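You operate a simulated robot arm through the tools that you are given. There is no shell and no other tool. Be economical: measure what you need, move in short steps, check, and stop when the job is done.

Carry out the task below with a simulated robot arm. There is one attempt and no reset: what you move stays moved.

TASK
Fold the clamped strip to about 90, then swap in the white one.
Fine: leaf down, bar back, folded strip out on the short bench; lay the white strip in the jig and clamp it. Where these are worked on the way, their far stop is far enough and under half their travel is too little: clamp bar.
Where things are to end (x, y in the base frame): strip within 0.06 m of [0.65, 0.31].

The check looks at the end state, three seconds after you hand in, the way a careful person would. Anything else that was tipped, shoved, dropped, spilled or broken makes it a failure. Flat cloth is picked up by pressing the open fingertips on it (5 to 10 N) and closing them slowly along it; thin cloth reads only 2 to 8 mm in the jaws.

THE ROBOT
A 6-joint arm with a two-finger parallel gripper, fixed in place. Base frame: the origin is at the foot of the arm, x ahead of it, y to its left, z up. Units: m, degrees, N and s.
With the tool pointing down near the work surface it reaches from about 0.34 to 0.76 m from the base axis. Its first joint turns from -66.0 to 66.0 degrees. Payload 2.45 kg.
Tool frame: the origin (TCP) lies between the finger pads and is the grasp point; the fingertips stand 0.024 m ahead of it; z points along the fingers, y is the line along which they close. The gripper opens to 0.068 m. The fingers are 0.017 m wide and 0.01 m thick; the gripper's body (0.04 by 0.07 m) begins 0.041 m behind the TCP.
Orientation is told as [roll, pitch, yaw] about the base's x, y, z axes, in that order, counted from this pose: with the fingers straight down and closing along the base's y, the tool's x points along the base's -x, its y along +y and its z along -z.

THE INTERFACE
- The arm moves only by the tool drive_tool. Its argument "increments" is a list of rows, each an object of numbers (a shift or turn left out is 0, a gripper value left out holds the last): "dx", "dy", "dz": the shift along the tool's x, y, z in cm; "rx", "ry", "rz": the turn, a rotation vector about the tool's x, y, z in degrees; "jaw": the opening, from 0 (shut) to 1 (fully open). In form: [{"dx": .., "dy": .., "dz": .., "rx": .., "ry": .., "rz": .., "jaw": ..}, ...]. A call has 1 to 8 rows; each row is the pose to reach, as a shift and turn from the pose commanded when the call began, along the tool's axes at that moment. A row lasts 0.2 s, in which the tool goes at most 0.05 m and 8.6 degrees; a call with a longer step from one row to the next is refused whole, and so is a gripper value outside its range. A pose out of reach is approached as far as the arm can. The call stops where the force on the tool passes 70 N (or 10 N more than at its start, if that is more) or the arm is blocked; 0.2 s more then pass. Each finger travels about 0.108 m/s and halts on what it meets, pressing with about 39 N; the grip force reading is that of the motor and also rises with nothing between the fingers. The clock runs only during rows and for 0.2 s after the last one: add rows that repeat a pose to give the fingers time. The reply holds the time, the measured pose of the TCP, the force on the tool along the base axes, the opening and the grip force, in the units named above and with some noise, with the torque about the TCP (base axes, N m) and any sound that the robot's microphone picked up.
- Cameras (640 x 400 px; columns grow to the right, rows downward): "scene" is fixed at [0.1646, 0.4113, 1.4649]; the picture's right is [-0.77, -0.64, 0.00], its down [-0.40, 0.48, -0.78] and it looks along [0.50, -0.60, -0.63] (base axes); focal length 330 px, centre (320, 200). "wrist" rides on the gripper at [0.084, 0.011, -0.075] in the tool frame; the picture's right is [-0.13, 0.99, 0.00], its down [-0.60, -0.08, -0.79] and it looks along [-0.79, -0.10, 0.61] (tool axes); focal length 251 px, centre (320, 200). There is no depth. A picture from a camera that has moved, and an enlarged one, comes with that camera's place and axes in the base frame and with its lens. The place of the scene camera against the robot may be out by one fixed shift of up to 0.012 m in any direction.
- capture(camera): a new picture of that camera. No time passes.
- close_up(camera, box): a new picture of the part [left, top, right, bottom] of that camera's present view, enlarged. No time passes.
- job_done(): hands the job in; it is judged then, once.

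Go step by step. Nothing tells you positions but the pictures and the camera data: compare them with the known pose of the tool, close in by small moves and look again before you grip or let go. The budget is 120 turns and 76 pictures, counting those below and the enlarged ones. Unless the task says otherwise, let go and move clear before handing in, and close with one line.

The tools are called after "Call:" as a command line: name --argument value ..., lists and objects as JSON in quotes. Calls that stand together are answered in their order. drive_tool: Moves the arm, as the interface text tells. Its arguments: {"type":"object","properties":{"increments":{"type":"array","items":{"type":"object","properties":{"dx":{"type":"number"},"dy":{"type":"number"},"dz":{"type":"number"},"rx":{"type":"number"},"ry":{"type":"number"},"rz":{"type":"number"},"jaw":{"type":"number"}}}}},"required":["increments"]} The other tools are called the same way: capture (camera) takes a picture; close_up (camera, box) takes an enlarged picture of a part of a camera's view; job_done () hands the job in.

At the start:

```text
time: 0.0
tool_pos: [0.4206, 0.1149, 1.1509]
tcp_rot: [0.1, 0.0, 0.1]
ft_force: [-0.1, -0.2, -0.5]
moment: [-0.02, -0.05, 0.01]
opening: 0.0677
finger_force: 0.0
```

scene: 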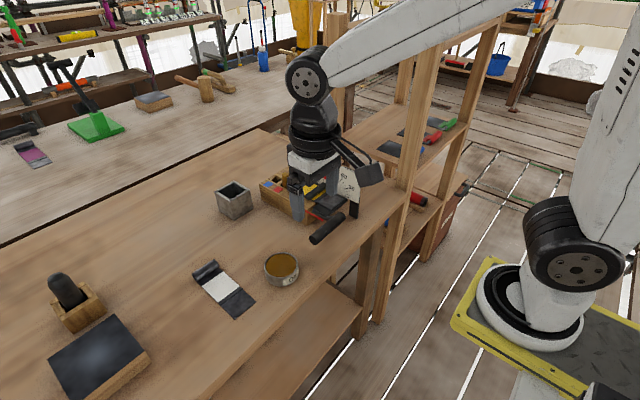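
wrist: 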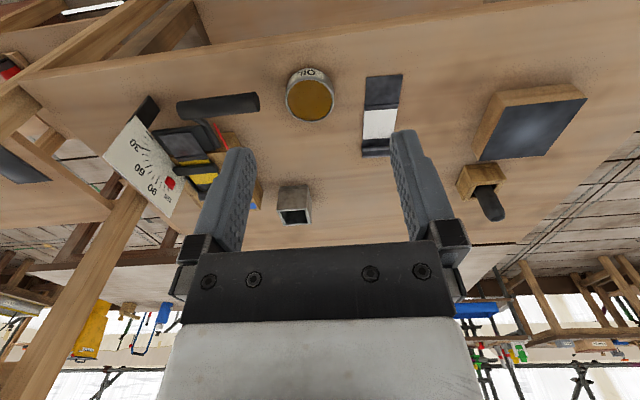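

I see a workbench with a bending jig behind the gripper, a white strip, an oil tin, blocks. I'll look closer at the jig first.

Call:
close_up --camera "scene" --box '[180, 130, 420, 330]'

Call:
close_up --camera "wrist" --box '[90, 50, 430, 260]'

```text
2.00 times, centred on (300, 230) of scene
camera zoom: at [0.1646, 0.4113, 1.4649], right [-0.77, -0.64, 0.0], down [-0.4, 0.48, -0.78], along [0.5, -0.6, -0.63], focal length 660 px, centre (360, 140)
```

zoom: 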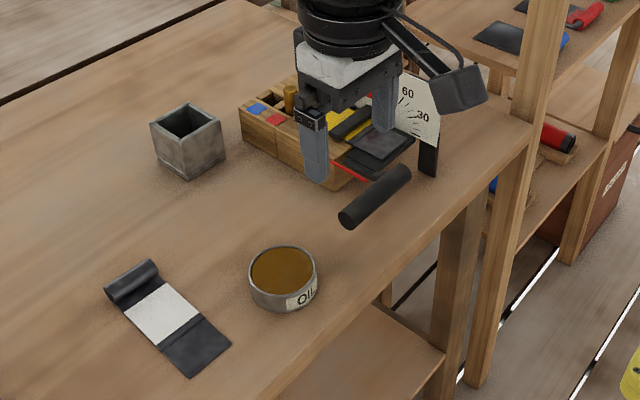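

```text
1.88 times, centred on (260, 155) of wrist
camera zoom: at [0.3368, 0.1265, 1.2264], right [0.13, 0.99, 0.0], down [0.6, -0.08, 0.79], along [0.79, -0.1, -0.61], focal length 473 px, centre (433, 285)
```

zoom: 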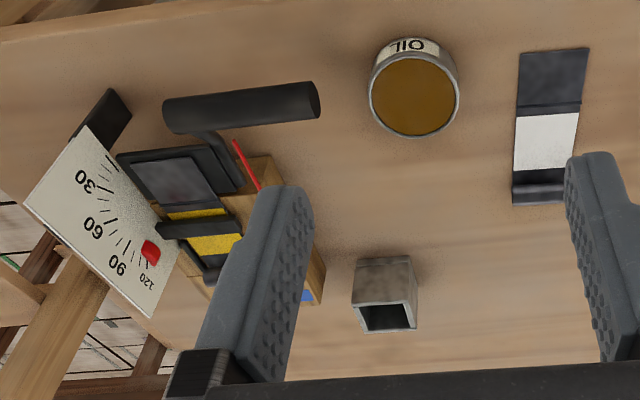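

The jig seems to sit around (0.63, -0.17), with the table at z ≈ 0.8. I'll bring the wrist camera over for a better look.

Call:
drive_tool --increments '[{"dy": -4.5}, {"dy": -9}, {"dy": -13.5, "dx": 1}, {"dy": -18, "dx": 2}, {"dy": -22, "dx": 3}, {"dy": -24, "dx": 3}, {"dy": -24, "dx": 3}]'

Call:
capture --camera "wrist"

Call:
capture --camera "scene"

```text
time: 1.6
tool_pos: [0.39, -0.1265, 1.1513]
tcp_rot: [0.1, 0.0, -0.1]
ft_force: [-0.1, 0.1, 0.3]
moment: [-0.02, -0.02, 0.01]
opening: 0.0679
finger_force: 0.0
```

```text
71 pictures are left
camera wrist: at [0.306, -0.115, 1.2265], right [0.13, 0.99, 0.0], down [0.6, -0.08, 0.79], along [0.79, -0.1, -0.61], focal length 251 px, centre (320, 200)
```

wrist: 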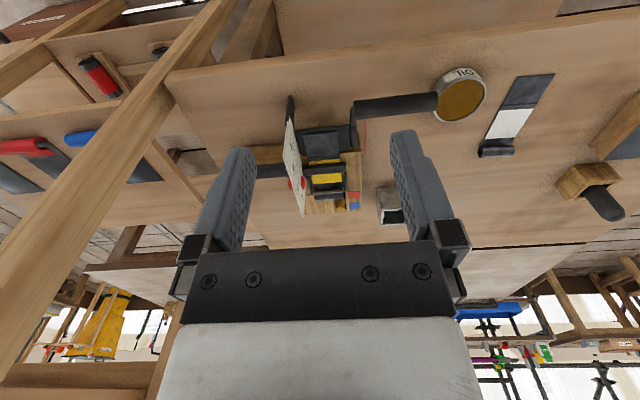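

```text
70 pictures are left
```

scene: 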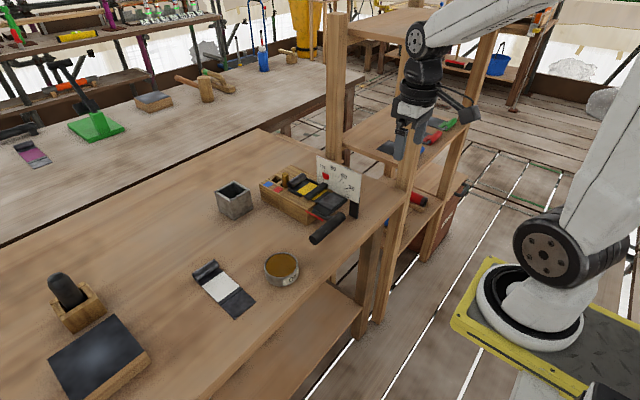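

Call:
close_up --camera "scene" --box '[250, 145, 370, 255]'

Call:
close_up --camera "wrist" --box '[240, 80, 400, 220]'

Call:
close_up --camera "scene" --box '[170, 240, 310, 330]'

```text
3.64 times, centred on (310, 200) of scene
camera zoom: at [0.1646, 0.4113, 1.4649], right [-0.77, -0.64, 0.0], down [-0.4, 0.48, -0.78], along [0.5, -0.6, -0.63], focal length 1201 px, centre (356, 200)
```

zoom: 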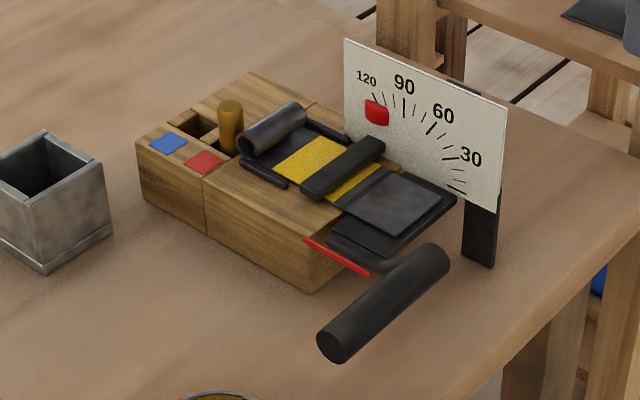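

```text
2.86 times, centred on (320, 150) of wrist
camera zoom: at [0.306, -0.115, 1.2265], right [0.13, 0.99, 0.0], down [0.6, -0.08, 0.79], along [0.79, -0.1, -0.61], focal length 718 px, centre (320, 343)
```

zoom: 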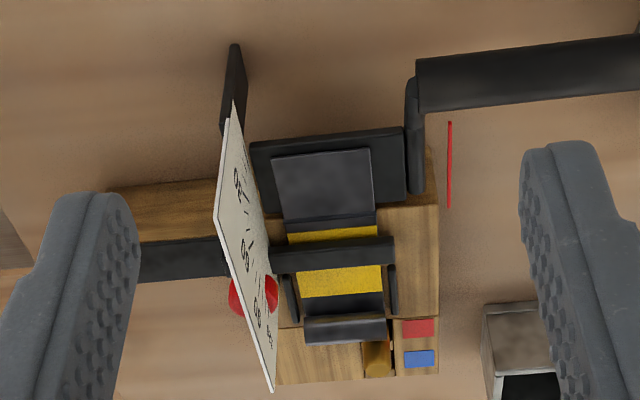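

```text
4.44 times, centred on (240, 285) of scene
camera zoom: at [0.1646, 0.4113, 1.4649], right [-0.77, -0.64, 0.0], down [-0.4, 0.48, -0.78], along [0.5, -0.6, -0.63], focal length 1468 px, centre (676, -178)
```

zoom: 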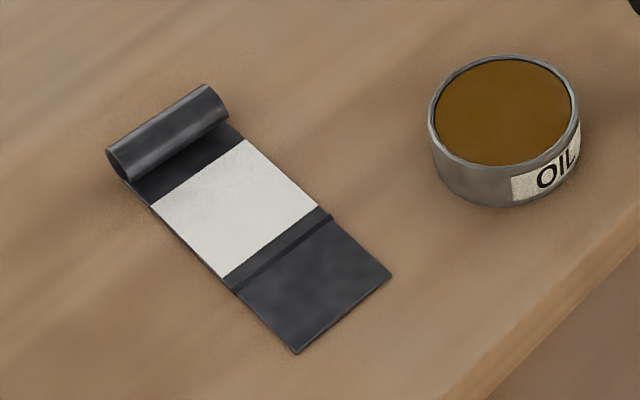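

Call:
drive_tool --increments '[{"dz": 4, "dy": 2}, {"dz": 8, "dy": 4, "dx": -1}, {"dz": 12, "dy": 6, "dx": -3}, {"dz": 14, "dy": 8, "dx": -3}, {"dz": 14, "dy": 8, "dx": -3}]'

Call:
capture --camera "wrist"

Call:
close_up --camera "scene" --box '[255, 150, 365, 220]'

```text
time: 2.8
tool_pos: [0.421, -0.045, 1.0125]
tcp_rot: [0.0, 0.1, 0.0]
ft_force: [-0.8, -0.3, 0.4]
moment: [0.01, -0.04, 0.02]
opening: 0.0683
finger_force: 0.0
```

```text
66 pictures are left
camera wrist: at [0.3375, -0.0343, 1.0865], right [0.13, 0.99, 0.0], down [0.6, -0.08, 0.79], along [0.79, -0.1, -0.61], focal length 251 px, centre (320, 200)
```

wrist: 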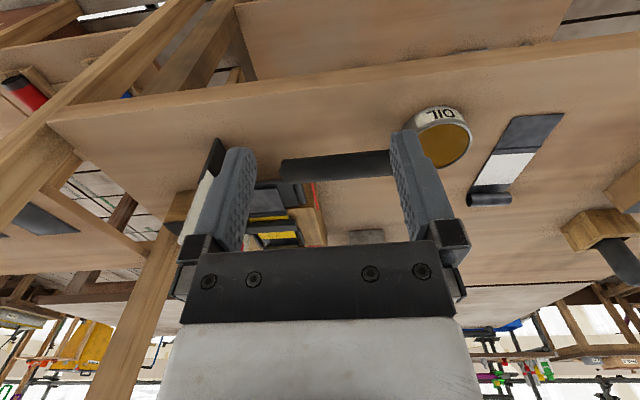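

```text
5.71 times, centred on (310, 185) of scene
camera zoom: at [0.1646, 0.4113, 1.4649], right [-0.77, -0.64, 0.0], down [-0.4, 0.48, -0.78], along [0.5, -0.6, -0.63], focal length 1887 px, centre (377, 286)
```

zoom: 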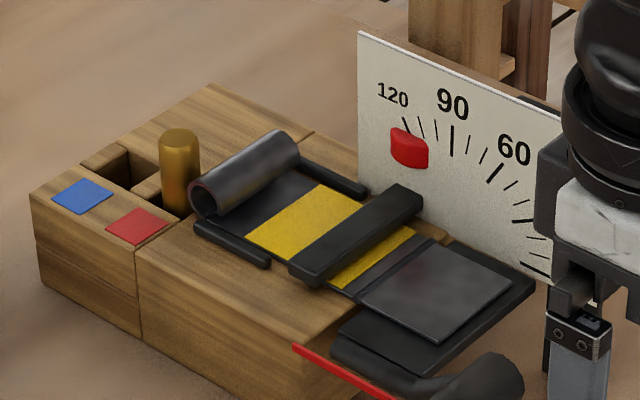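

Call:
drive_tool --increments '[{"dz": -4, "dx": -2}, {"dz": -8, "dx": -5}, {"dz": -9, "dx": -9, "dy": -3}, {"dz": -9, "dx": -13, "dy": -5}, {"dz": -9, "dx": -16, "dy": -7}, {"dz": -9, "dx": -16, "dy": -7}]'

Call:
capture --camera "wrist"

```text
refused: row 3 steps farther than a row can; nothing moved
```

```text
64 pictures are left
camera wrist: at [0.3375, -0.0343, 1.0865], right [0.13, 0.99, 0.0], down [0.6, -0.08, 0.79], along [0.79, -0.1, -0.61], focal length 251 px, centre (320, 200)
```

wrist: 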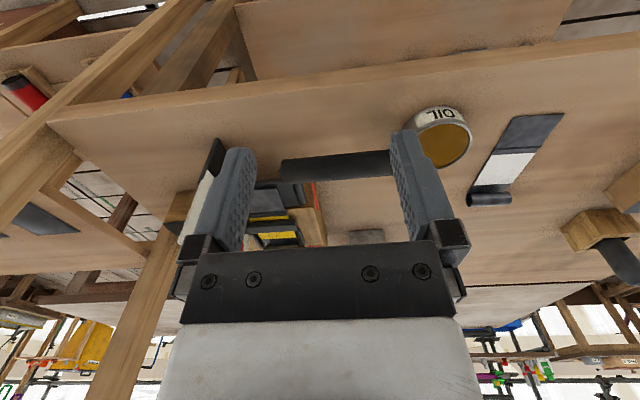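

A row was too long, so I'll repeat the move with shorter steps.

Call:
drive_tool --increments '[{"dz": -4, "dx": -2}, {"dz": -7, "dx": -5}, {"dz": -9, "dx": -8, "dy": -2}, {"dz": -9, "dx": -11.5, "dy": -5}, {"dz": -9, "dx": -15, "dy": -7}, {"dz": -9, "dx": -16, "dy": -7}, {"dz": -9, "dx": -16, "dy": -7}]'

Call:
close_up --camera "wrist" --box '[200, 0, 440, 150]'

```text
time: 4.4
tool_pos: [0.5788, -0.1168, 1.1026]
tcp_rot: [0.1, 0.0, 0.0]
ft_force: [0.1, -0.1, 0.7]
moment: [-0.01, 0.04, 0.0]
opening: 0.0679
finger_force: 0.0
```

```text
2.67 times, centred on (320, 75) of wrist
camera zoom: at [0.4948, -0.1046, 1.1766], right [0.13, 0.99, 0.0], down [0.6, -0.08, 0.79], along [0.79, -0.1, -0.61], focal length 670 px, centre (320, 533)
```

zoom: 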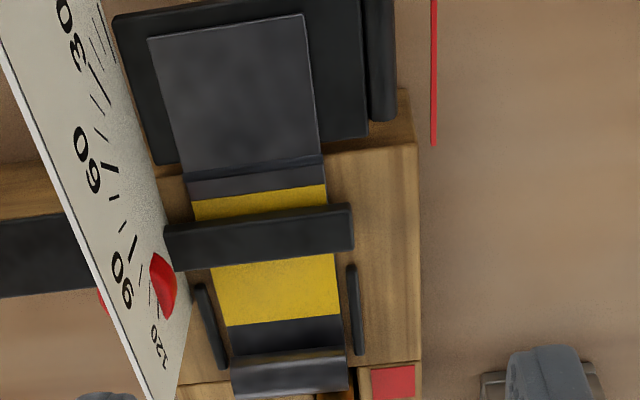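

Call:
drive_tool --increments '[{"dx": 4, "dy": 2}, {"dx": 8, "dy": 4}, {"dx": 8, "dy": 4}]'

Call:
close_up --camera "wrist" --box '[200, 20, 440, 180]'

```text
time: 5.2
tool_pos: [0.4995, -0.0734, 1.1023]
tcp_rot: [0.1, 0.1, 0.0]
ft_force: [0.1, 0.3, -1.3]
moment: [-0.02, 0.02, -0.01]
opening: 0.068
finger_force: 0.0
```

```text
2.50 times, centred on (320, 100) of wrist
camera zoom: at [0.4155, -0.0621, 1.1775], right [0.13, 0.99, 0.0], down [0.6, -0.08, 0.79], along [0.79, -0.1, -0.61], focal length 629 px, centre (320, 450)
```

zoom: 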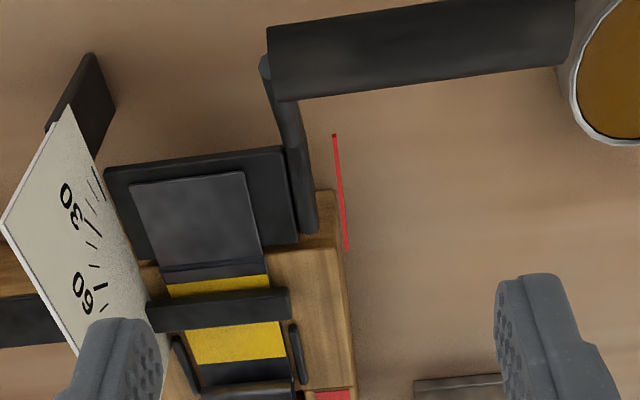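

Call:
drive_tool --increments '[{"dz": -4}, {"dz": -8, "dy": -2}, {"dz": -12, "dy": -3}, {"dz": -14, "dy": -3}, {"dz": -14, "dy": -3}]'

Call:
close_up --camera "wrist" --box '[230, 40, 370, 130]'

```text
time: 6.4
tool_pos: [0.5, -0.1044, 1.2435]
tcp_rot: [0.1, 0.0, 0.1]
ft_force: [0.1, 0.5, 0.0]
moment: [-0.02, 0.01, 0.0]
opening: 0.0679
finger_force: 0.1
```

```text
4.44 times, centred on (300, 85) of wrist
camera zoom: at [0.4159, -0.093, 1.3177], right [0.13, 0.99, 0.0], down [0.6, -0.08, 0.79], along [0.79, -0.1, -0.61], focal length 1118 px, centre (409, 711)
```

zoom: 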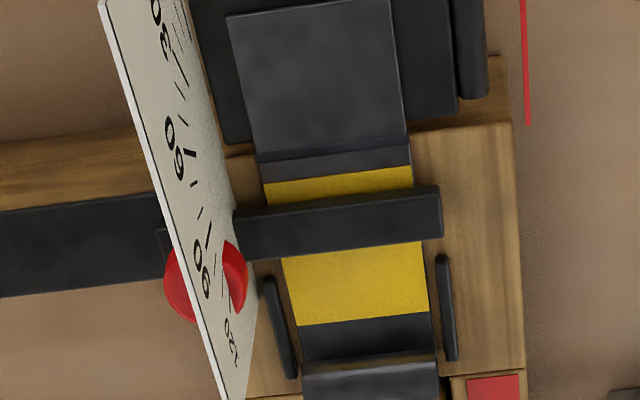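

Call:
close_up --camera "wrist" --box '[210, 50, 400, 170]'

Call:
close_up --camera "scene" --box '[255, 165, 315, 205]'

```text
3.33 times, centred on (305, 110) of wrist
camera zoom: at [0.4159, -0.093, 1.3177], right [0.13, 0.99, 0.0], down [0.6, -0.08, 0.79], along [0.79, -0.1, -0.61], focal length 838 px, centre (370, 500)
```

zoom: 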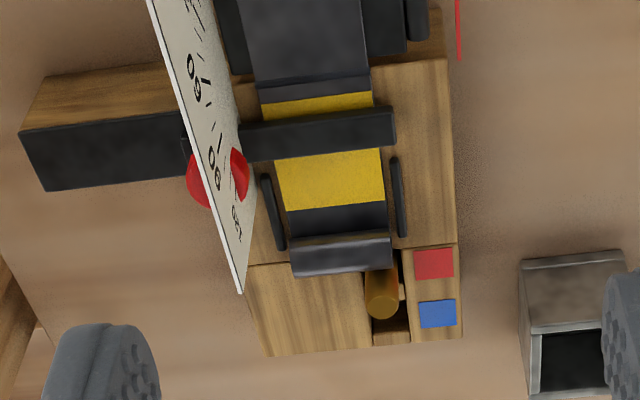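

```text
10.00 times, centred on (285, 185) of scene
camera zoom: at [0.1646, 0.4113, 1.4649], right [-0.77, -0.64, 0.0], down [-0.4, 0.48, -0.78], along [0.5, -0.6, -0.63], focal length 3302 px, centre (670, 350)
```

zoom: 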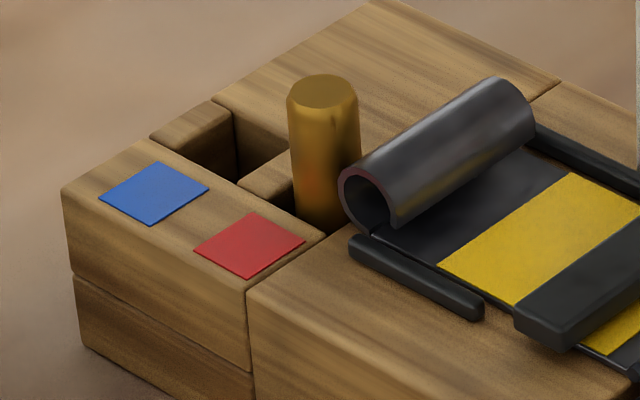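

Call:
drive_tool --increments '[{"dy": -3}, {"dy": -6, "dx": 3}, {"dy": -9, "dx": 5, "dz": 3}, {"dy": -9, "dx": 5, "dz": 6}, {"dy": -9, "dx": 5, "dz": 6}]'

Call:
close_up --camera "wrist" --box '[230, 50, 410, 170]'

Call:
capture --camera "scene"

```text
time: 7.6
tool_pos: [0.4498, -0.1968, 1.1806]
tcp_rot: [-0.1, -0.1, 0.0]
ft_force: [-0.4, -0.4, 0.3]
moment: [0.03, -0.01, 0.02]
opening: 0.0679
finger_force: 0.0
```

```text
3.33 times, centred on (320, 110) of wrist
camera zoom: at [0.3668, -0.1852, 1.2554], right [0.13, 0.99, 0.0], down [0.6, -0.08, 0.79], along [0.79, -0.1, -0.61], focal length 838 px, centre (320, 500)
```

zoom: 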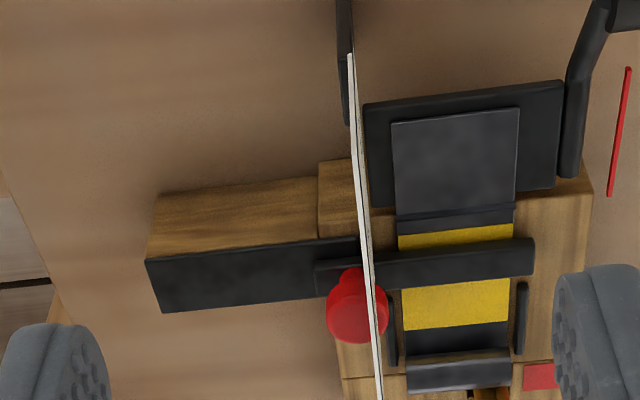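

```text
57 pictures are left
```

scene: 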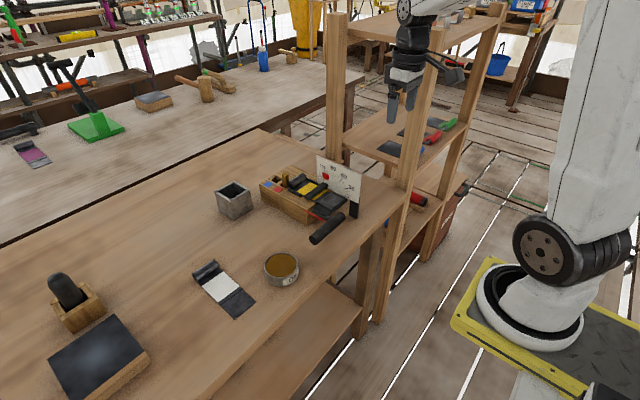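

The red ball is the clamp bar's knob behind the dial, and the bar slides toward -y onto its rail. The leaf handle's axis is near x=0.50, z=0.94, y from -0.075 to 0.027. I'll yaw -90° above the handle so the fingers close along x and the camera faces the dial.

Call:
drive_tool --increments '[{"dy": 2.5, "rz": 8}, {"dy": 5, "rz": 16}, {"dy": 7.5, "rz": 24, "dx": -1}, {"dy": 10, "rz": 32, "dx": -2}, {"dy": 12.5, "rz": 40, "dx": -3}, {"dy": 15, "rz": 48, "dx": -4}, {"dy": 17.5, "rz": 56, "dx": -5}, {"dy": 19.2, "rz": 64, "dx": -5}]'

Call:
drive_tool --increments '[{"rz": 8}, {"rz": 16}, {"rz": 24}, {"rz": 26}, {"rz": 26, "dz": 4}, {"rz": 26, "dz": 7}, {"rz": 26, "dz": 7}]'

Call:
capture --camera "wrist"

Call:
close_up --camera "scene" --box '[260, 120, 400, 260]'

```text
time: 9.4
tool_pos: [0.5008, -0.0038, 1.1794]
tcp_rot: [0.0, 0.0, -64.1]
ft_force: [-0.4, -0.2, 0.6]
moment: [0.01, -0.01, -0.01]
opening: 0.0679
finger_force: 0.0
```

```text
time: 11.0
tool_pos: [0.501, -0.0043, 1.1101]
tcp_rot: [0.0, 0.0, -90.0]
ft_force: [0.1, 0.7, 0.3]
moment: [0.01, -0.02, -0.04]
opening: 0.0682
finger_force: 0.1
```

```text
56 pictures are left
camera wrist: at [0.5132, 0.081, 1.1855], right [0.99, -0.13, 0.0], down [-0.08, -0.6, 0.79], along [-0.1, -0.79, -0.61], focal length 251 px, centre (320, 200)
```

wrist: 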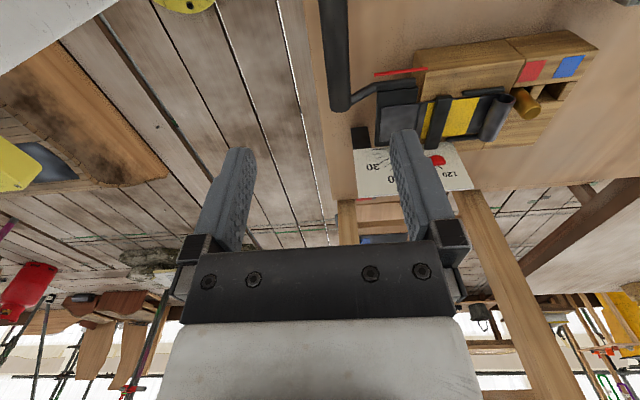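

```text
2.86 times, centred on (330, 190) of scene
camera zoom: at [0.1646, 0.4113, 1.4649], right [-0.77, -0.64, 0.0], down [-0.4, 0.48, -0.78], along [0.5, -0.6, -0.63], focal length 944 px, centre (291, 229)
```

zoom: 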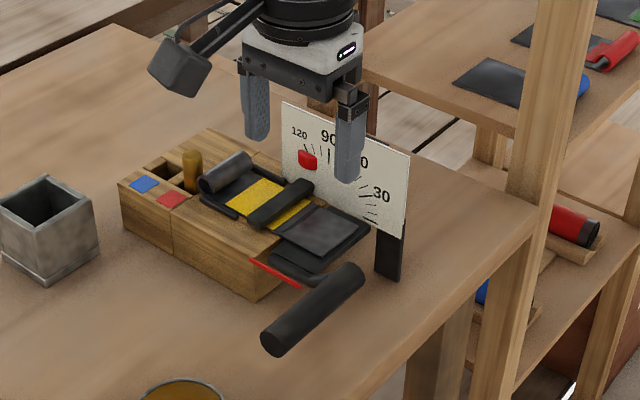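

Call:
drive_tool --increments '[{"dz": 4, "dy": 0.6}, {"dz": 8, "dy": 0.6}, {"dz": 11, "dy": 0.6}, {"dz": 14, "dy": 0.6}, {"dz": 16.5, "dy": 0.6}, {"dz": 16.5, "dy": 0.6}]'

Call:
close_up --camera "scene" --box '[260, 120, 400, 260]'

Call:
capture --camera "wrist"

```text
time: 12.4
tool_pos: [0.5069, -0.0011, 0.9459]
tcp_rot: [0.0, 0.0, -90.0]
ft_force: [-0.1, 0.1, 0.0]
moment: [0.01, 0.0, -0.02]
opening: 0.0681
finger_force: 0.1
```

```text
2.86 times, centred on (330, 190) of scene
camera zoom: at [0.1646, 0.4113, 1.4649], right [-0.77, -0.64, 0.0], down [-0.4, 0.48, -0.78], along [0.5, -0.6, -0.63], focal length 944 px, centre (291, 229)
```

zoom: 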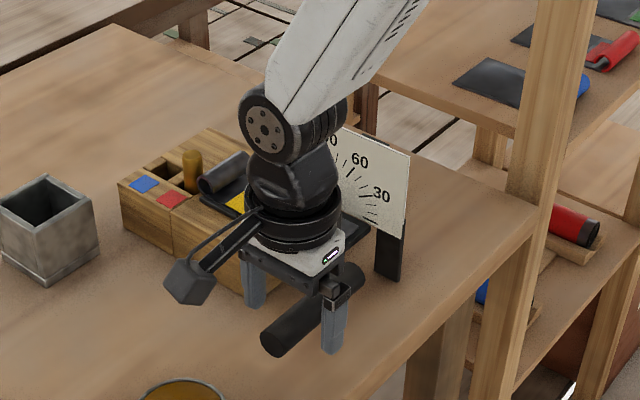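

```text
53 pictures are left
camera wrist: at [0.5182, 0.0835, 1.021], right [0.99, -0.13, 0.0], down [-0.08, -0.6, 0.79], along [-0.1, -0.79, -0.61], focal length 251 px, centre (320, 200)
```

wrist: 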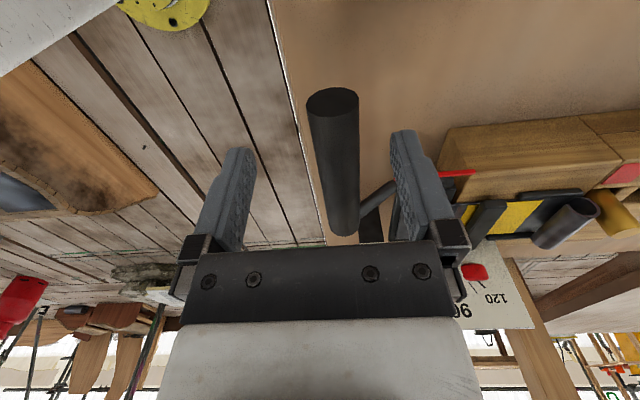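

Call:
drive_tool --increments '[{"dz": 0.9, "dy": 0.7}, {"dz": 0.9, "dy": 0.7}, {"dz": 0.9, "dy": 0.7, "jaw": 0.5}, {"dz": 0.9, "dy": 0.7, "jaw": 0.3}, {"dz": 0.9, "dy": 0.7, "jaw": 0.3}]'

```text
time: 13.6
tool_pos: [0.5149, -0.0027, 0.9376]
tcp_rot: [0.2, 0.0, -90.1]
ft_force: [10.8, -1.2, -2.1]
moment: [-0.02, -0.25, -0.01]
opening: 0.0241
finger_force: 40.7
```

Call:
drive_tool --increments '[{"dy": 0.45, "dz": -0.9}, {"dy": 1.0, "dz": -1.75}, {"dy": 1.6, "dz": -2.5}, {"dy": 2.2, "dz": -3.3}, {"dy": 2.2, "dz": -3.3}]'

Call:
capture --camera "wrist"

```text
time: 14.8
tool_pos: [0.5355, -0.0032, 0.9712]
tcp_rot: [0.0, 0.0, -89.9]
ft_force: [0.6, -0.3, 0.2]
moment: [0.01, -0.02, 0.0]
opening: 0.0205
finger_force: 0.1
```

```text
52 pictures are left
camera wrist: at [0.5479, 0.0817, 1.0457], right [0.99, -0.13, 0.0], down [-0.08, -0.6, 0.79], along [-0.1, -0.79, -0.61], focal length 251 px, centre (320, 200)
```

wrist: 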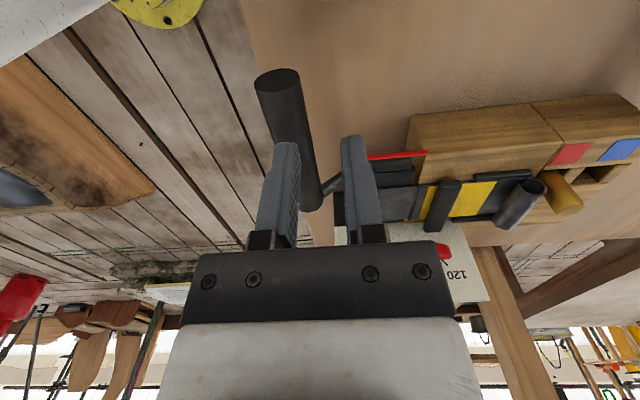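

The grip slipped and the leaf stayed down. I'll regrip with the tool tilted 45° so that one finger sits under the handle.

Call:
drive_tool --increments '[{"dz": -4}, {"dz": -5, "dy": -3, "rx": -8, "jaw": 1}, {"dz": -5, "dy": -5, "rx": -16}, {"dz": -4.5, "dy": -7, "rx": -24}, {"dz": -4, "dy": -7.8, "rx": -32}, {"dz": -3, "dy": -7.8, "rx": -40}, {"dz": -2, "dy": -7.8, "rx": -45}, {"dz": -2, "dy": -7.8, "rx": -45}]'

Call:
capture --camera "wrist"

Call:
capture --camera "scene"

```text
time: 16.6
tool_pos: [0.475, -0.0039, 0.9873]
tcp_rot: [44.9, -0.1, -90.0]
ft_force: [0.5, 0.6, 0.2]
moment: [0.02, 0.01, 0.02]
opening: 0.0677
finger_force: 0.0
out of reach, approached as far as the arm can: row 6, 7, 8
```

```text
51 pictures are left
camera wrist: at [0.4308, 0.0806, 1.0478], right [0.7, -0.13, 0.7], down [-0.62, -0.6, 0.5], along [0.36, -0.79, -0.5], focal length 251 px, centre (320, 200)
```

wrist: 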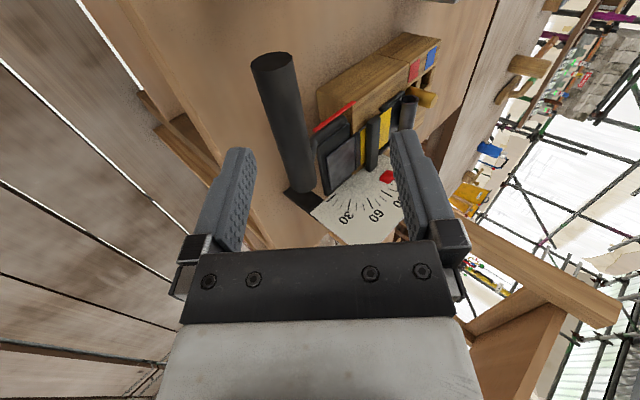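

```text
50 pictures are left
```

scene: 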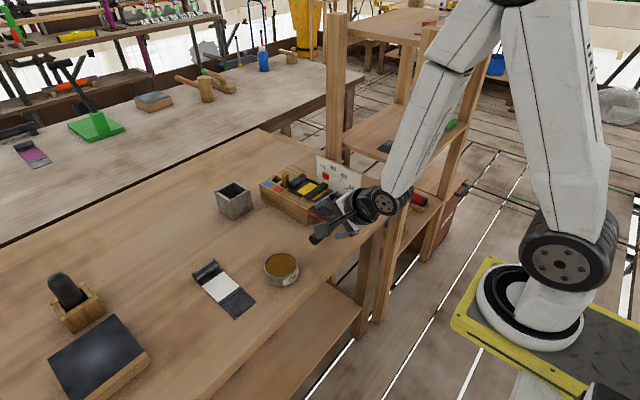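

Call:
drive_tool --increments '[{"dz": 1.5, "dy": -0.4}, {"dz": 3, "dy": -0.8}, {"dz": 3, "dy": -0.8}]'

Call:
capture --camera "wrist"

```text
time: 17.4
tool_pos: [0.49, -0.0042, 0.9594]
tcp_rot: [45.0, 0.0, -90.0]
ft_force: [1.4, -0.4, 0.5]
moment: [0.04, 0.01, -0.01]
opening: 0.0682
finger_force: 0.1
```

```text
49 pictures are left
camera wrist: at [0.4453, 0.0807, 1.0212], right [0.7, -0.13, 0.7], down [-0.62, -0.6, 0.5], along [0.36, -0.79, -0.5], focal length 251 px, centre (320, 200)
```

wrist: 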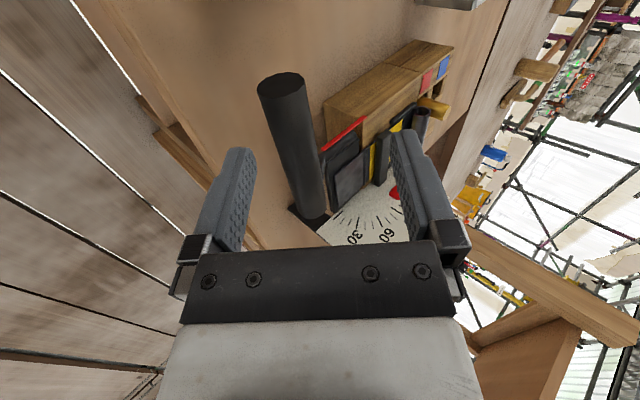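

Call:
drive_tool --increments '[{"dz": 1, "dy": -1.0}, {"dz": 2.2, "dy": -1.0}, {"dz": 3.3, "dy": -1.0}, {"dz": 3.3, "dy": -1.0}]'

Call:
capture --camera "wrist"

```text
time: 18.4
tool_pos: [0.5082, -0.0039, 0.9296]
tcp_rot: [45.0, -0.1, -90.0]
ft_force: [-0.3, -0.1, 0.6]
moment: [-0.01, 0.0, -0.02]
opening: 0.0682
finger_force: 0.2
```

```text
48 pictures are left
camera wrist: at [0.4625, 0.0809, 0.991], right [0.7, -0.13, 0.7], down [-0.62, -0.6, 0.51], along [0.36, -0.79, -0.5], focal length 251 px, centre (320, 200)
```

wrist: 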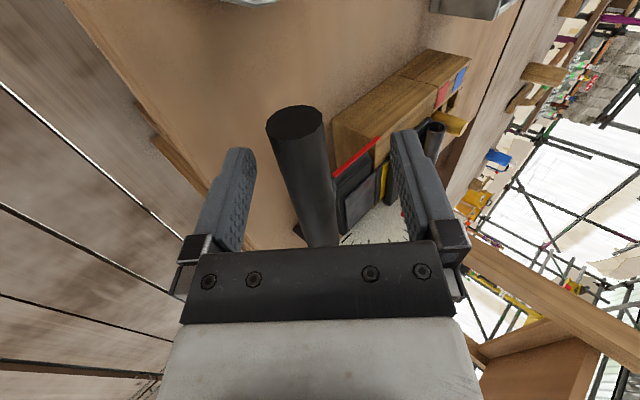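

Call:
drive_tool --increments '[{"dy": -0.2, "jaw": 0.6}, {"dy": -0.2, "jaw": 0.3}, {"dy": -0.2, "jaw": 0.0}, {"dy": -0.2, "jaw": 0.0}]'

```text
time: 19.4
tool_pos: [0.5054, -0.0038, 0.9282]
tcp_rot: [44.6, 0.0, -90.0]
ft_force: [-12.1, -0.4, -2.8]
moment: [-0.07, 0.66, -0.02]
opening: 0.0256
finger_force: 41.6
```

Call:
drive_tool --increments '[{"dy": 0.8, "dz": -0.35, "rx": 4}, {"dy": 1.58, "dz": -0.64, "rx": 8}, {"dy": 2.4, "dz": -0.88, "rx": 12}, {"dy": 3.23, "dz": -1.07, "rx": 16}, {"dy": 3.23, "dz": -1.07, "rx": 16}]'

Call:
capture --camera "wrist"

```text
time: 20.6
tool_pos: [0.5221, -0.0032, 0.9593]
tcp_rot: [29.1, 0.0, -90.0]
ft_force: [-1.6, -3.3, -2.8]
moment: [-0.01, 0.2, -0.17]
opening: 0.0254
finger_force: 41.3
```

```text
47 pictures are left
camera wrist: at [0.495, 0.0811, 1.0299], right [0.87, -0.13, 0.48], down [-0.45, -0.6, 0.65], along [0.21, -0.79, -0.58], focal length 251 px, centre (320, 200)
```

wrist: 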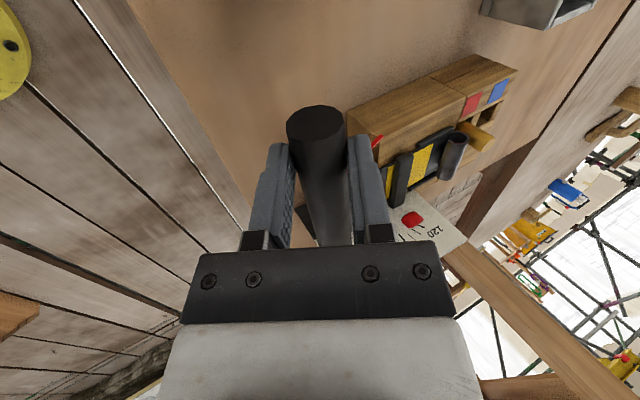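

Call:
drive_tool --increments '[{"dy": 0.8, "dz": -0.35, "rx": 4}, {"dy": 1.57, "dz": -0.64, "rx": 8}, {"dy": 2.4, "dz": -0.88, "rx": 12}, {"dy": 3.22, "dz": -1.06, "rx": 16}, {"dy": 4.05, "dz": -1.17, "rx": 20}, {"dy": 4.9, "dz": -1.25, "rx": 24}, {"dy": 6.6, "dz": -1.2, "rx": 31}, {"dy": 6.6, "dz": -1.2, "rx": 31}]'

Call:
close_up --camera "scene" --box '[240, 120, 380, 240]'

Call:
capture --camera "wrist"

```text
time: 22.4
tool_pos: [0.5737, -0.0033, 0.9997]
tcp_rot: [-2.1, 0.0, -90.0]
ft_force: [11.2, 4.2, -31.6]
moment: [-0.26, -0.1, -0.01]
opening: 0.0257
finger_force: 40.9
```

```text
3.33 times, centred on (310, 180) of scene
camera zoom: at [0.1655, 0.4114, 1.4647], right [-0.77, -0.64, 0.0], down [-0.4, 0.48, -0.78], along [0.5, -0.6, -0.63], focal length 1101 px, centre (353, 267)
```

zoom: 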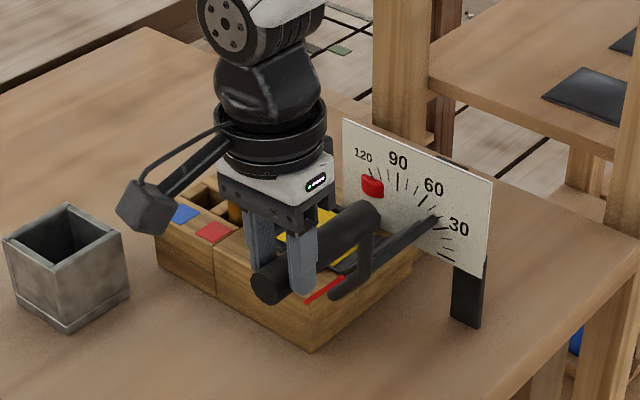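

```text
45 pictures are left
camera wrist: at [0.5875, 0.0811, 1.074], right [0.99, -0.13, -0.04], down [-0.05, -0.6, 0.8], along [-0.12, -0.79, -0.61], focal length 251 px, centre (320, 200)
```

wrist: 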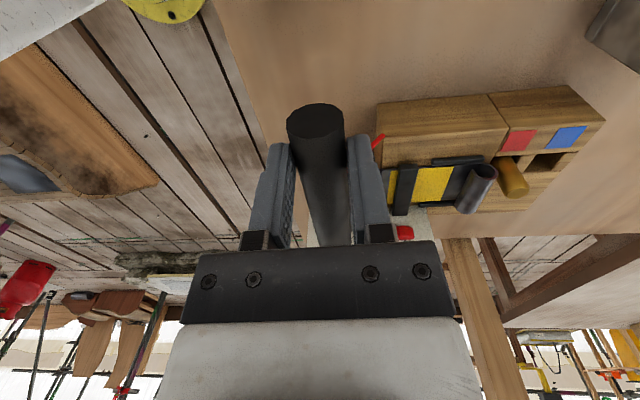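

Call:
drive_tool --increments '[{"dy": 0.87, "dz": -0.15, "rx": 4}, {"dy": 1.73, "dz": -0.34, "rx": 8}, {"dy": 2.64, "dz": -0.58, "rx": 12}, {"dy": 3.55, "dz": -0.78, "rx": 15}, {"dy": 4.5, "dz": -0.9, "rx": 18}, {"dy": 5.4, "dz": -0.98, "rx": 20}, {"dy": 5.4, "dz": -0.98, "rx": 20}]'

Call:
capture --camera "wrist"

```text
time: 24.0
tool_pos: [0.6272, -0.0025, 1.0103]
tcp_rot: [-21.9, 0.0, -90.0]
ft_force: [-5.3, -5.1, 3.6]
moment: [-0.15, 0.54, 0.09]
opening: 0.0254
finger_force: 41.4
```

```text
44 pictures are left
camera wrist: at [0.6662, 0.0812, 1.0751], right [0.92, -0.13, -0.37], down [0.22, -0.6, 0.77], along [-0.32, -0.79, -0.53], focal length 251 px, centre (320, 200)
```

wrist: 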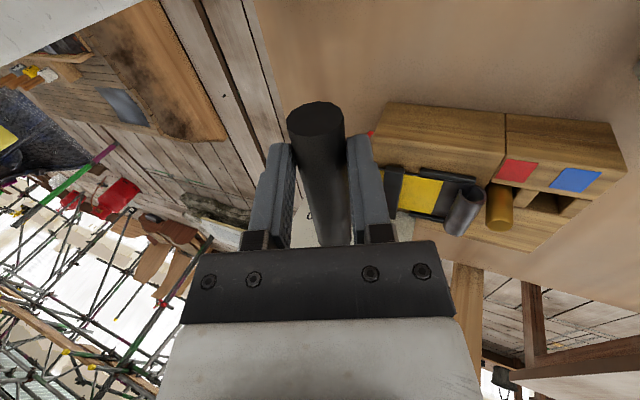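

Call:
drive_tool --increments '[{"dy": 0.93, "dz": -0.32, "rx": 2}, {"dy": 1.86, "dz": -0.58, "rx": 4}, {"dy": 2.8, "dz": -0.76, "rx": 5}, {"dy": 3.7, "dz": -0.9, "rx": 6}, {"dy": 4.4, "dz": -0.95, "rx": 7}, {"dy": 5.1, "dz": -0.98, "rx": 8}, {"dy": 5.1, "dz": -0.98, "rx": 8}]'

Call:
close_up --camera "scene" --box '[240, 120, 380, 240]'

Call:
capture --camera "wrist"

```text
time: 25.6
tool_pos: [0.6773, -0.0028, 0.9988]
tcp_rot: [-30.0, 0.1, -90.0]
ft_force: [-2.5, 2.6, 3.7]
moment: [0.35, 0.5, -0.15]
opening: 0.0256
finger_force: 40.9
```

```text
3.33 times, centred on (310, 180) of scene
camera zoom: at [0.1644, 0.4113, 1.4649], right [-0.77, -0.64, 0.0], down [-0.4, 0.48, -0.78], along [0.5, -0.6, -0.63], focal length 1101 px, centre (353, 267)
```

zoom: 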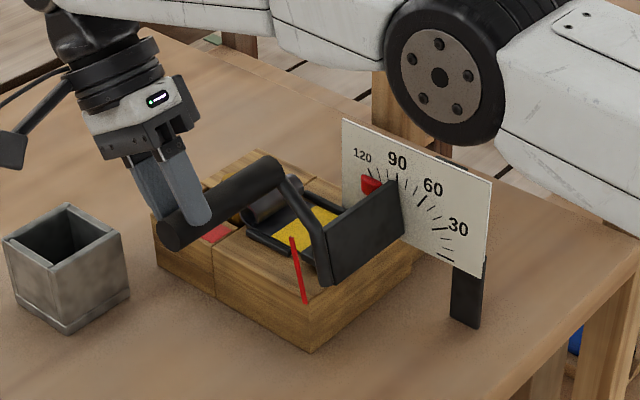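

```text
42 pictures are left
camera wrist: at [0.7248, 0.0811, 1.0585], right [0.86, -0.13, -0.5], down [0.33, -0.6, 0.73], along [-0.39, -0.79, -0.48], focal length 251 px, centre (320, 200)
```

wrist: 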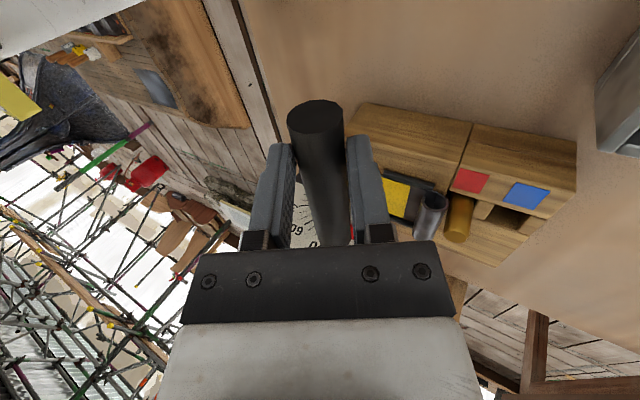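

The leaf reads about 90-95°. I'll bring it back part way to see whether the strip springs back.

Call:
drive_tool --increments '[{"dy": -1.82, "dz": 0.22, "rx": -4}, {"dy": -3.58, "dz": 0.86, "rx": -8}, {"dy": -5.23, "dz": 1.74, "rx": -14}, {"dy": -6.75, "dz": 2.83, "rx": -20}, {"dy": -8.09, "dz": 4.14, "rx": -26}, {"dy": -8.97, "dz": 5.22, "rx": -30}, {"dy": -8.97, "dz": 5.22, "rx": -30}]'

Call:
close_up --camera "scene" --box '[240, 120, 380, 240]'

```text
time: 27.2
tool_pos: [0.5724, -0.0042, 1.0001]
tcp_rot: [-0.1, 0.0, -90.0]
ft_force: [-19.6, 6.6, 34.6]
moment: [0.15, 0.49, 0.04]
opening: 0.0256
finger_force: 40.7
```

```text
3.33 times, centred on (310, 180) of scene
camera zoom: at [0.1633, 0.4115, 1.465], right [-0.77, -0.64, 0.0], down [-0.4, 0.48, -0.78], along [0.5, -0.6, -0.63], focal length 1101 px, centre (353, 267)
```

zoom: 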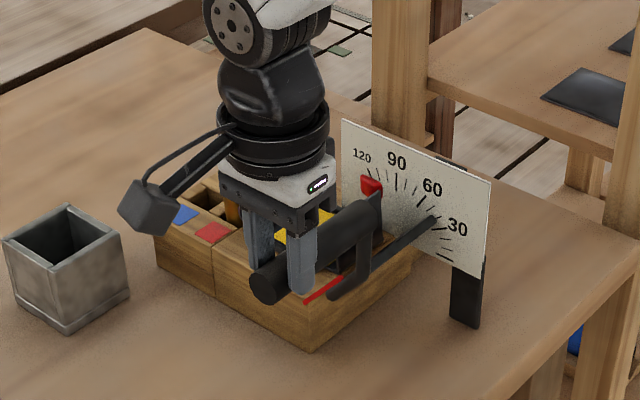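

Call:
drive_tool --increments '[{"dy": -1.63, "dz": 0.71, "rx": -8}, {"dy": -3.14, "dz": 1.81, "rx": -16}, {"dy": -4.48, "dz": 3.1, "rx": -24}, {"dy": -5.63, "dz": 4.57, "rx": -32}, {"dy": -6.56, "dz": 6.18, "rx": -40}, {"dy": -6.9, "dz": 6.95, "rx": -44}, {"dy": -6.9, "dz": 6.95, "rx": -44}]'

Call:
close_up --camera "scene" --box '[240, 120, 380, 240]'

Call:
capture --camera "wrist"

```text
time: 28.8
tool_pos: [0.5049, -0.0039, 0.9272]
tcp_rot: [43.7, 0.0, -89.9]
ft_force: [-14.3, -0.2, -3.0]
moment: [0.13, 0.55, -0.01]
opening: 0.0254
finger_force: 40.7
```

```text
3.33 times, centred on (310, 180) of scene
camera zoom: at [0.1642, 0.4113, 1.4649], right [-0.77, -0.64, 0.0], down [-0.4, 0.48, -0.78], along [0.5, -0.6, -0.63], focal length 1101 px, centre (353, 267)
```

zoom: 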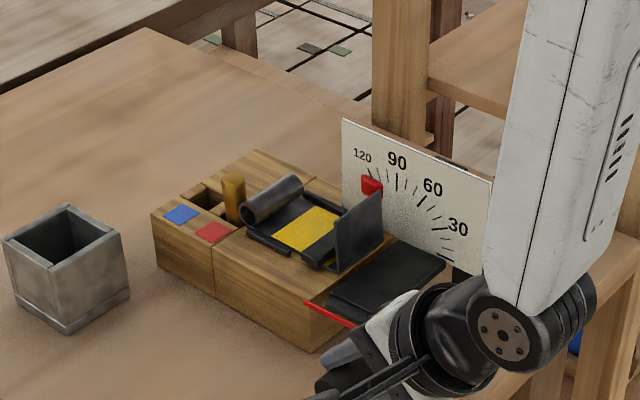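

```text
39 pictures are left
camera wrist: at [0.4604, 0.0807, 0.99], right [0.72, -0.13, 0.68], down [-0.6, -0.6, 0.52], along [0.35, -0.79, -0.51], focal length 251 px, centre (320, 200)
```

wrist: 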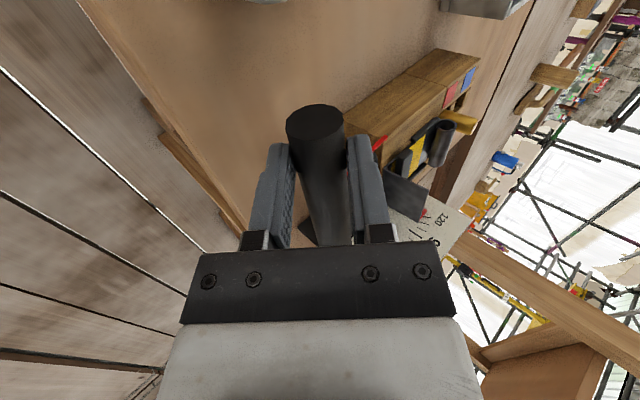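

Call:
close_up --camera "scene" --box '[285, 170, 345, 210]'

```text
10.00 times, centred on (315, 190) of scene
camera zoom: at [0.1642, 0.4113, 1.4649], right [-0.77, -0.64, 0.0], down [-0.4, 0.48, -0.78], along [0.5, -0.6, -0.63], focal length 3302 px, centre (370, 300)
```

zoom: 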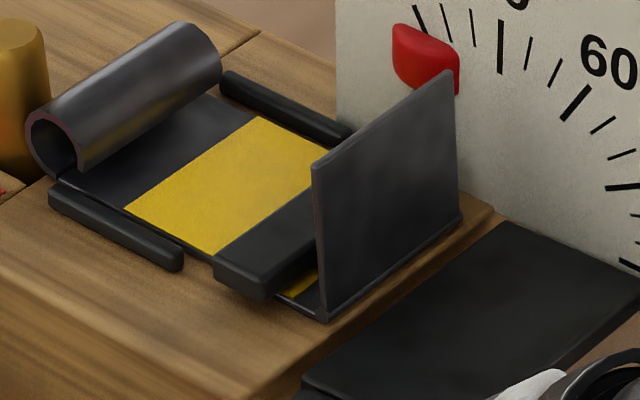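

The strip stays folded at about 92-95°. I'll release the handle and back away.

Call:
drive_tool --increments '[{"jaw": 0.5}, {"jaw": 1}, {"jaw": 1}, {"dz": -2}, {"dz": -3.2}, {"dz": -3.2}]'

Call:
drive_tool --increments '[{"dz": -3, "dy": 3, "rx": 8}, {"dz": -4, "dy": 6, "rx": 16}, {"dz": -5, "dy": 9, "rx": 24}, {"dz": -6, "dy": 12, "rx": 32}, {"dz": -7, "dy": 14, "rx": 40}, {"dz": -7, "dy": 16, "rx": 44}, {"dz": -7, "dy": 16, "rx": 44}]'

Call:
capture --camera "wrist"

```text
time: 30.2
tool_pos: [0.483, -0.0043, 0.952]
tcp_rot: [44.0, -0.1, -90.0]
ft_force: [-0.3, -0.2, 0.1]
moment: [-0.01, 0.01, 0.0]
opening: 0.0681
finger_force: 0.1
```

```text
time: 31.8
tool_pos: [0.5508, -0.0033, 1.1147]
tcp_rot: [-0.1, 0.0, -90.1]
ft_force: [0.1, 0.0, -0.3]
moment: [0.01, -0.01, 0.01]
opening: 0.0681
finger_force: 0.0
```

```text
37 pictures are left
camera wrist: at [0.5617, 0.0808, 1.189], right [0.99, -0.13, 0.0], down [-0.08, -0.6, 0.79], along [-0.1, -0.79, -0.61], focal length 251 px, centre (320, 200)
```

wrist: 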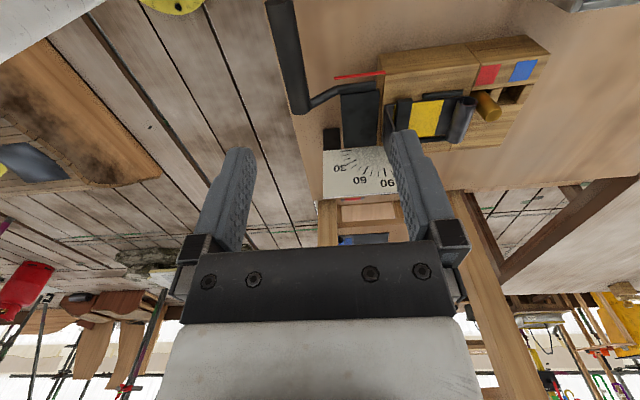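

Next I'll push the clamp bar's +y end back with closed fingertips, coming down next to it at about (0.647, -0.08).

Call:
drive_tool --increments '[{"dy": 3.5, "dx": -2, "jaw": 0}, {"dy": 7, "dx": -4}, {"dy": 9.6, "dx": -6}, {"dy": 9.6, "dx": -7.2, "dz": 4}, {"dy": 9.6, "dx": -7.2, "dz": 8}, {"dy": 9.6, "dx": -7.2, "dz": 12}, {"dy": 9.6, "dx": -7.2, "dz": 15}, {"dy": 9.6, "dx": -7.2, "dz": 15}]'

Call:
capture --camera "wrist"

Call:
close_up --camera "scene" --box '[250, 120, 370, 220]'

```text
time: 33.6
tool_pos: [0.6459, -0.0746, 0.963]
tcp_rot: [0.0, 0.0, -90.0]
ft_force: [-0.2, 0.6, 0.1]
moment: [0.02, 0.03, 0.01]
opening: 0.0002
finger_force: 24.0
```

```text
36 pictures are left
camera wrist: at [0.6574, 0.0097, 1.0383], right [0.99, -0.13, 0.0], down [-0.08, -0.6, 0.79], along [-0.1, -0.79, -0.61], focal length 251 px, centre (320, 200)
```

wrist: 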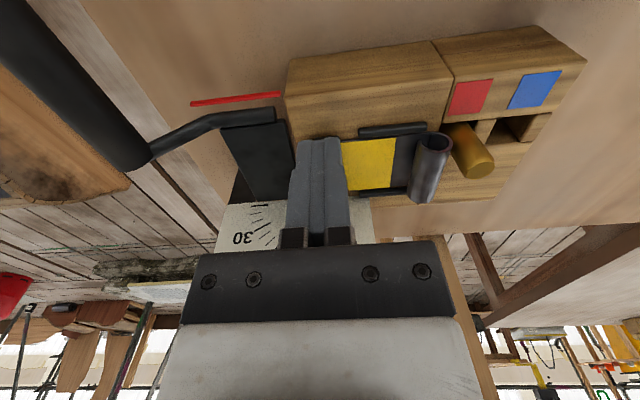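

```text
4.00 times, centred on (310, 170) of scene
camera zoom: at [0.1646, 0.4113, 1.4649], right [-0.77, -0.64, 0.0], down [-0.4, 0.48, -0.78], along [0.5, -0.6, -0.63], focal length 1321 px, centre (360, 320)
```

zoom: 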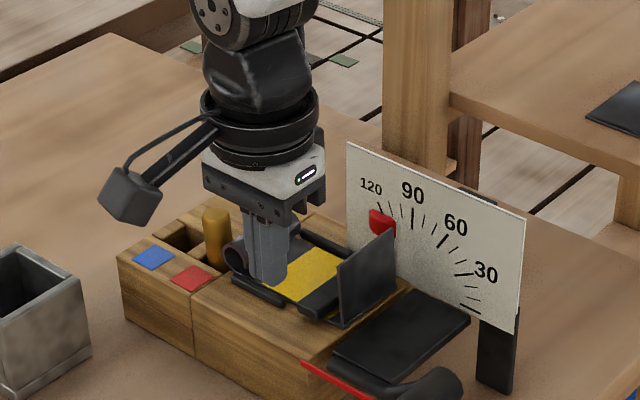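

Call:
drive_tool --increments '[{"dz": 2}, {"dz": 3.7}, {"dz": 3.7}]'

Call:
close_up --camera "scene" --box '[270, 160, 330, 210]'

```text
time: 34.4
tool_pos: [0.6455, -0.0739, 0.926]
tcp_rot: [0.0, 0.0, -90.1]
ft_force: [0.4, -0.5, 0.0]
moment: [0.01, -0.03, 0.04]
opening: 0.0
finger_force: 23.6
```

```text
8.00 times, centred on (300, 185) of scene
camera zoom: at [0.1646, 0.4113, 1.4649], right [-0.77, -0.64, 0.0], down [-0.4, 0.48, -0.78], along [0.5, -0.6, -0.63], focal length 2642 px, centre (480, 320)
```

zoom: 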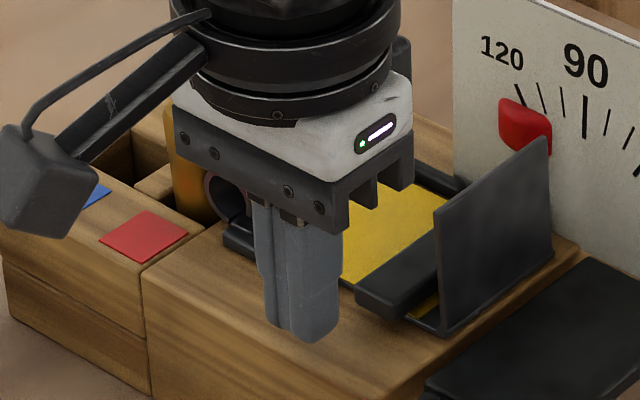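

Call:
drive_tool --increments '[{"dz": 1.1}, {"dz": 1.1}, {"dz": 1.1, "dx": -1.5}, {"dz": 1.1, "dx": -3}, {"dz": 1.1, "dx": -4}, {"dz": 1.1, "dx": -5}, {"dz": 1.1, "dx": -5}]'

Call:
close_up --camera "scene" --box '[270, 150, 345, 210]'

```text
time: 36.0
tool_pos: [0.6469, -0.1254, 0.916]
tcp_rot: [0.0, 0.1, -90.1]
ft_force: [-0.3, -0.1, -0.4]
moment: [-0.03, 0.02, 0.01]
opening: 0.0
finger_force: 24.0
```

```text
6.67 times, centred on (308, 180) of scene
camera zoom: at [0.1646, 0.4113, 1.4649], right [-0.77, -0.64, 0.0], down [-0.4, 0.48, -0.78], along [0.5, -0.6, -0.63], focal length 2201 px, centre (403, 333)
```

zoom: 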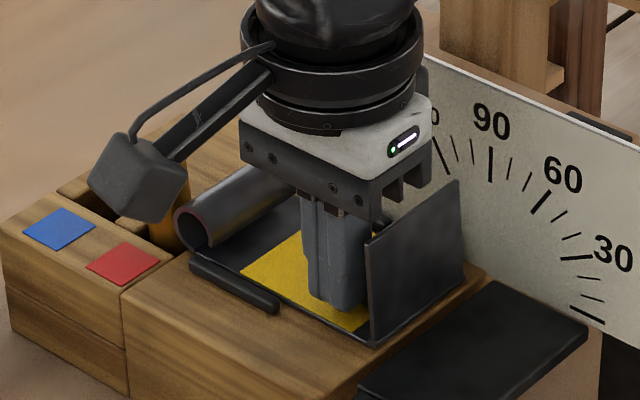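

Call:
drive_tool --increments '[{"dx": -1}, {"dx": -2}, {"dx": -3}, {"dx": -3.3}, {"dx": -3.3}]'

Call:
close_up --camera "scene" --box '[270, 150, 345, 210]'

```text
time: 37.2
tool_pos: [0.6458, -0.1582, 0.9158]
tcp_rot: [0.1, 0.0, -90.0]
ft_force: [0.7, 0.2, -0.2]
moment: [0.02, 0.04, 0.01]
opening: 0.0001
finger_force: 24.1
```

```text
6.67 times, centred on (308, 180) of scene
camera zoom: at [0.1646, 0.4113, 1.4649], right [-0.77, -0.64, 0.0], down [-0.4, 0.48, -0.78], along [0.5, -0.6, -0.63], focal length 2201 px, centre (403, 333)
```

zoom: 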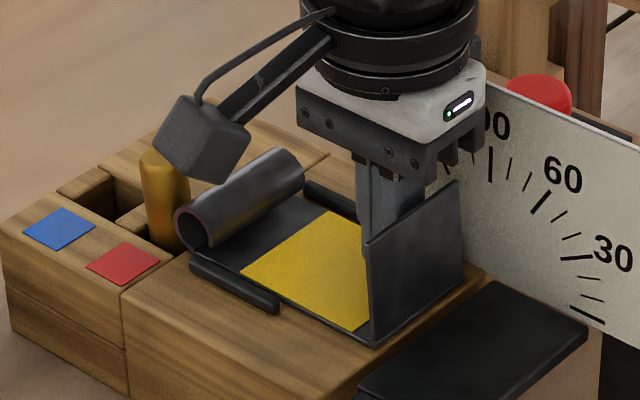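

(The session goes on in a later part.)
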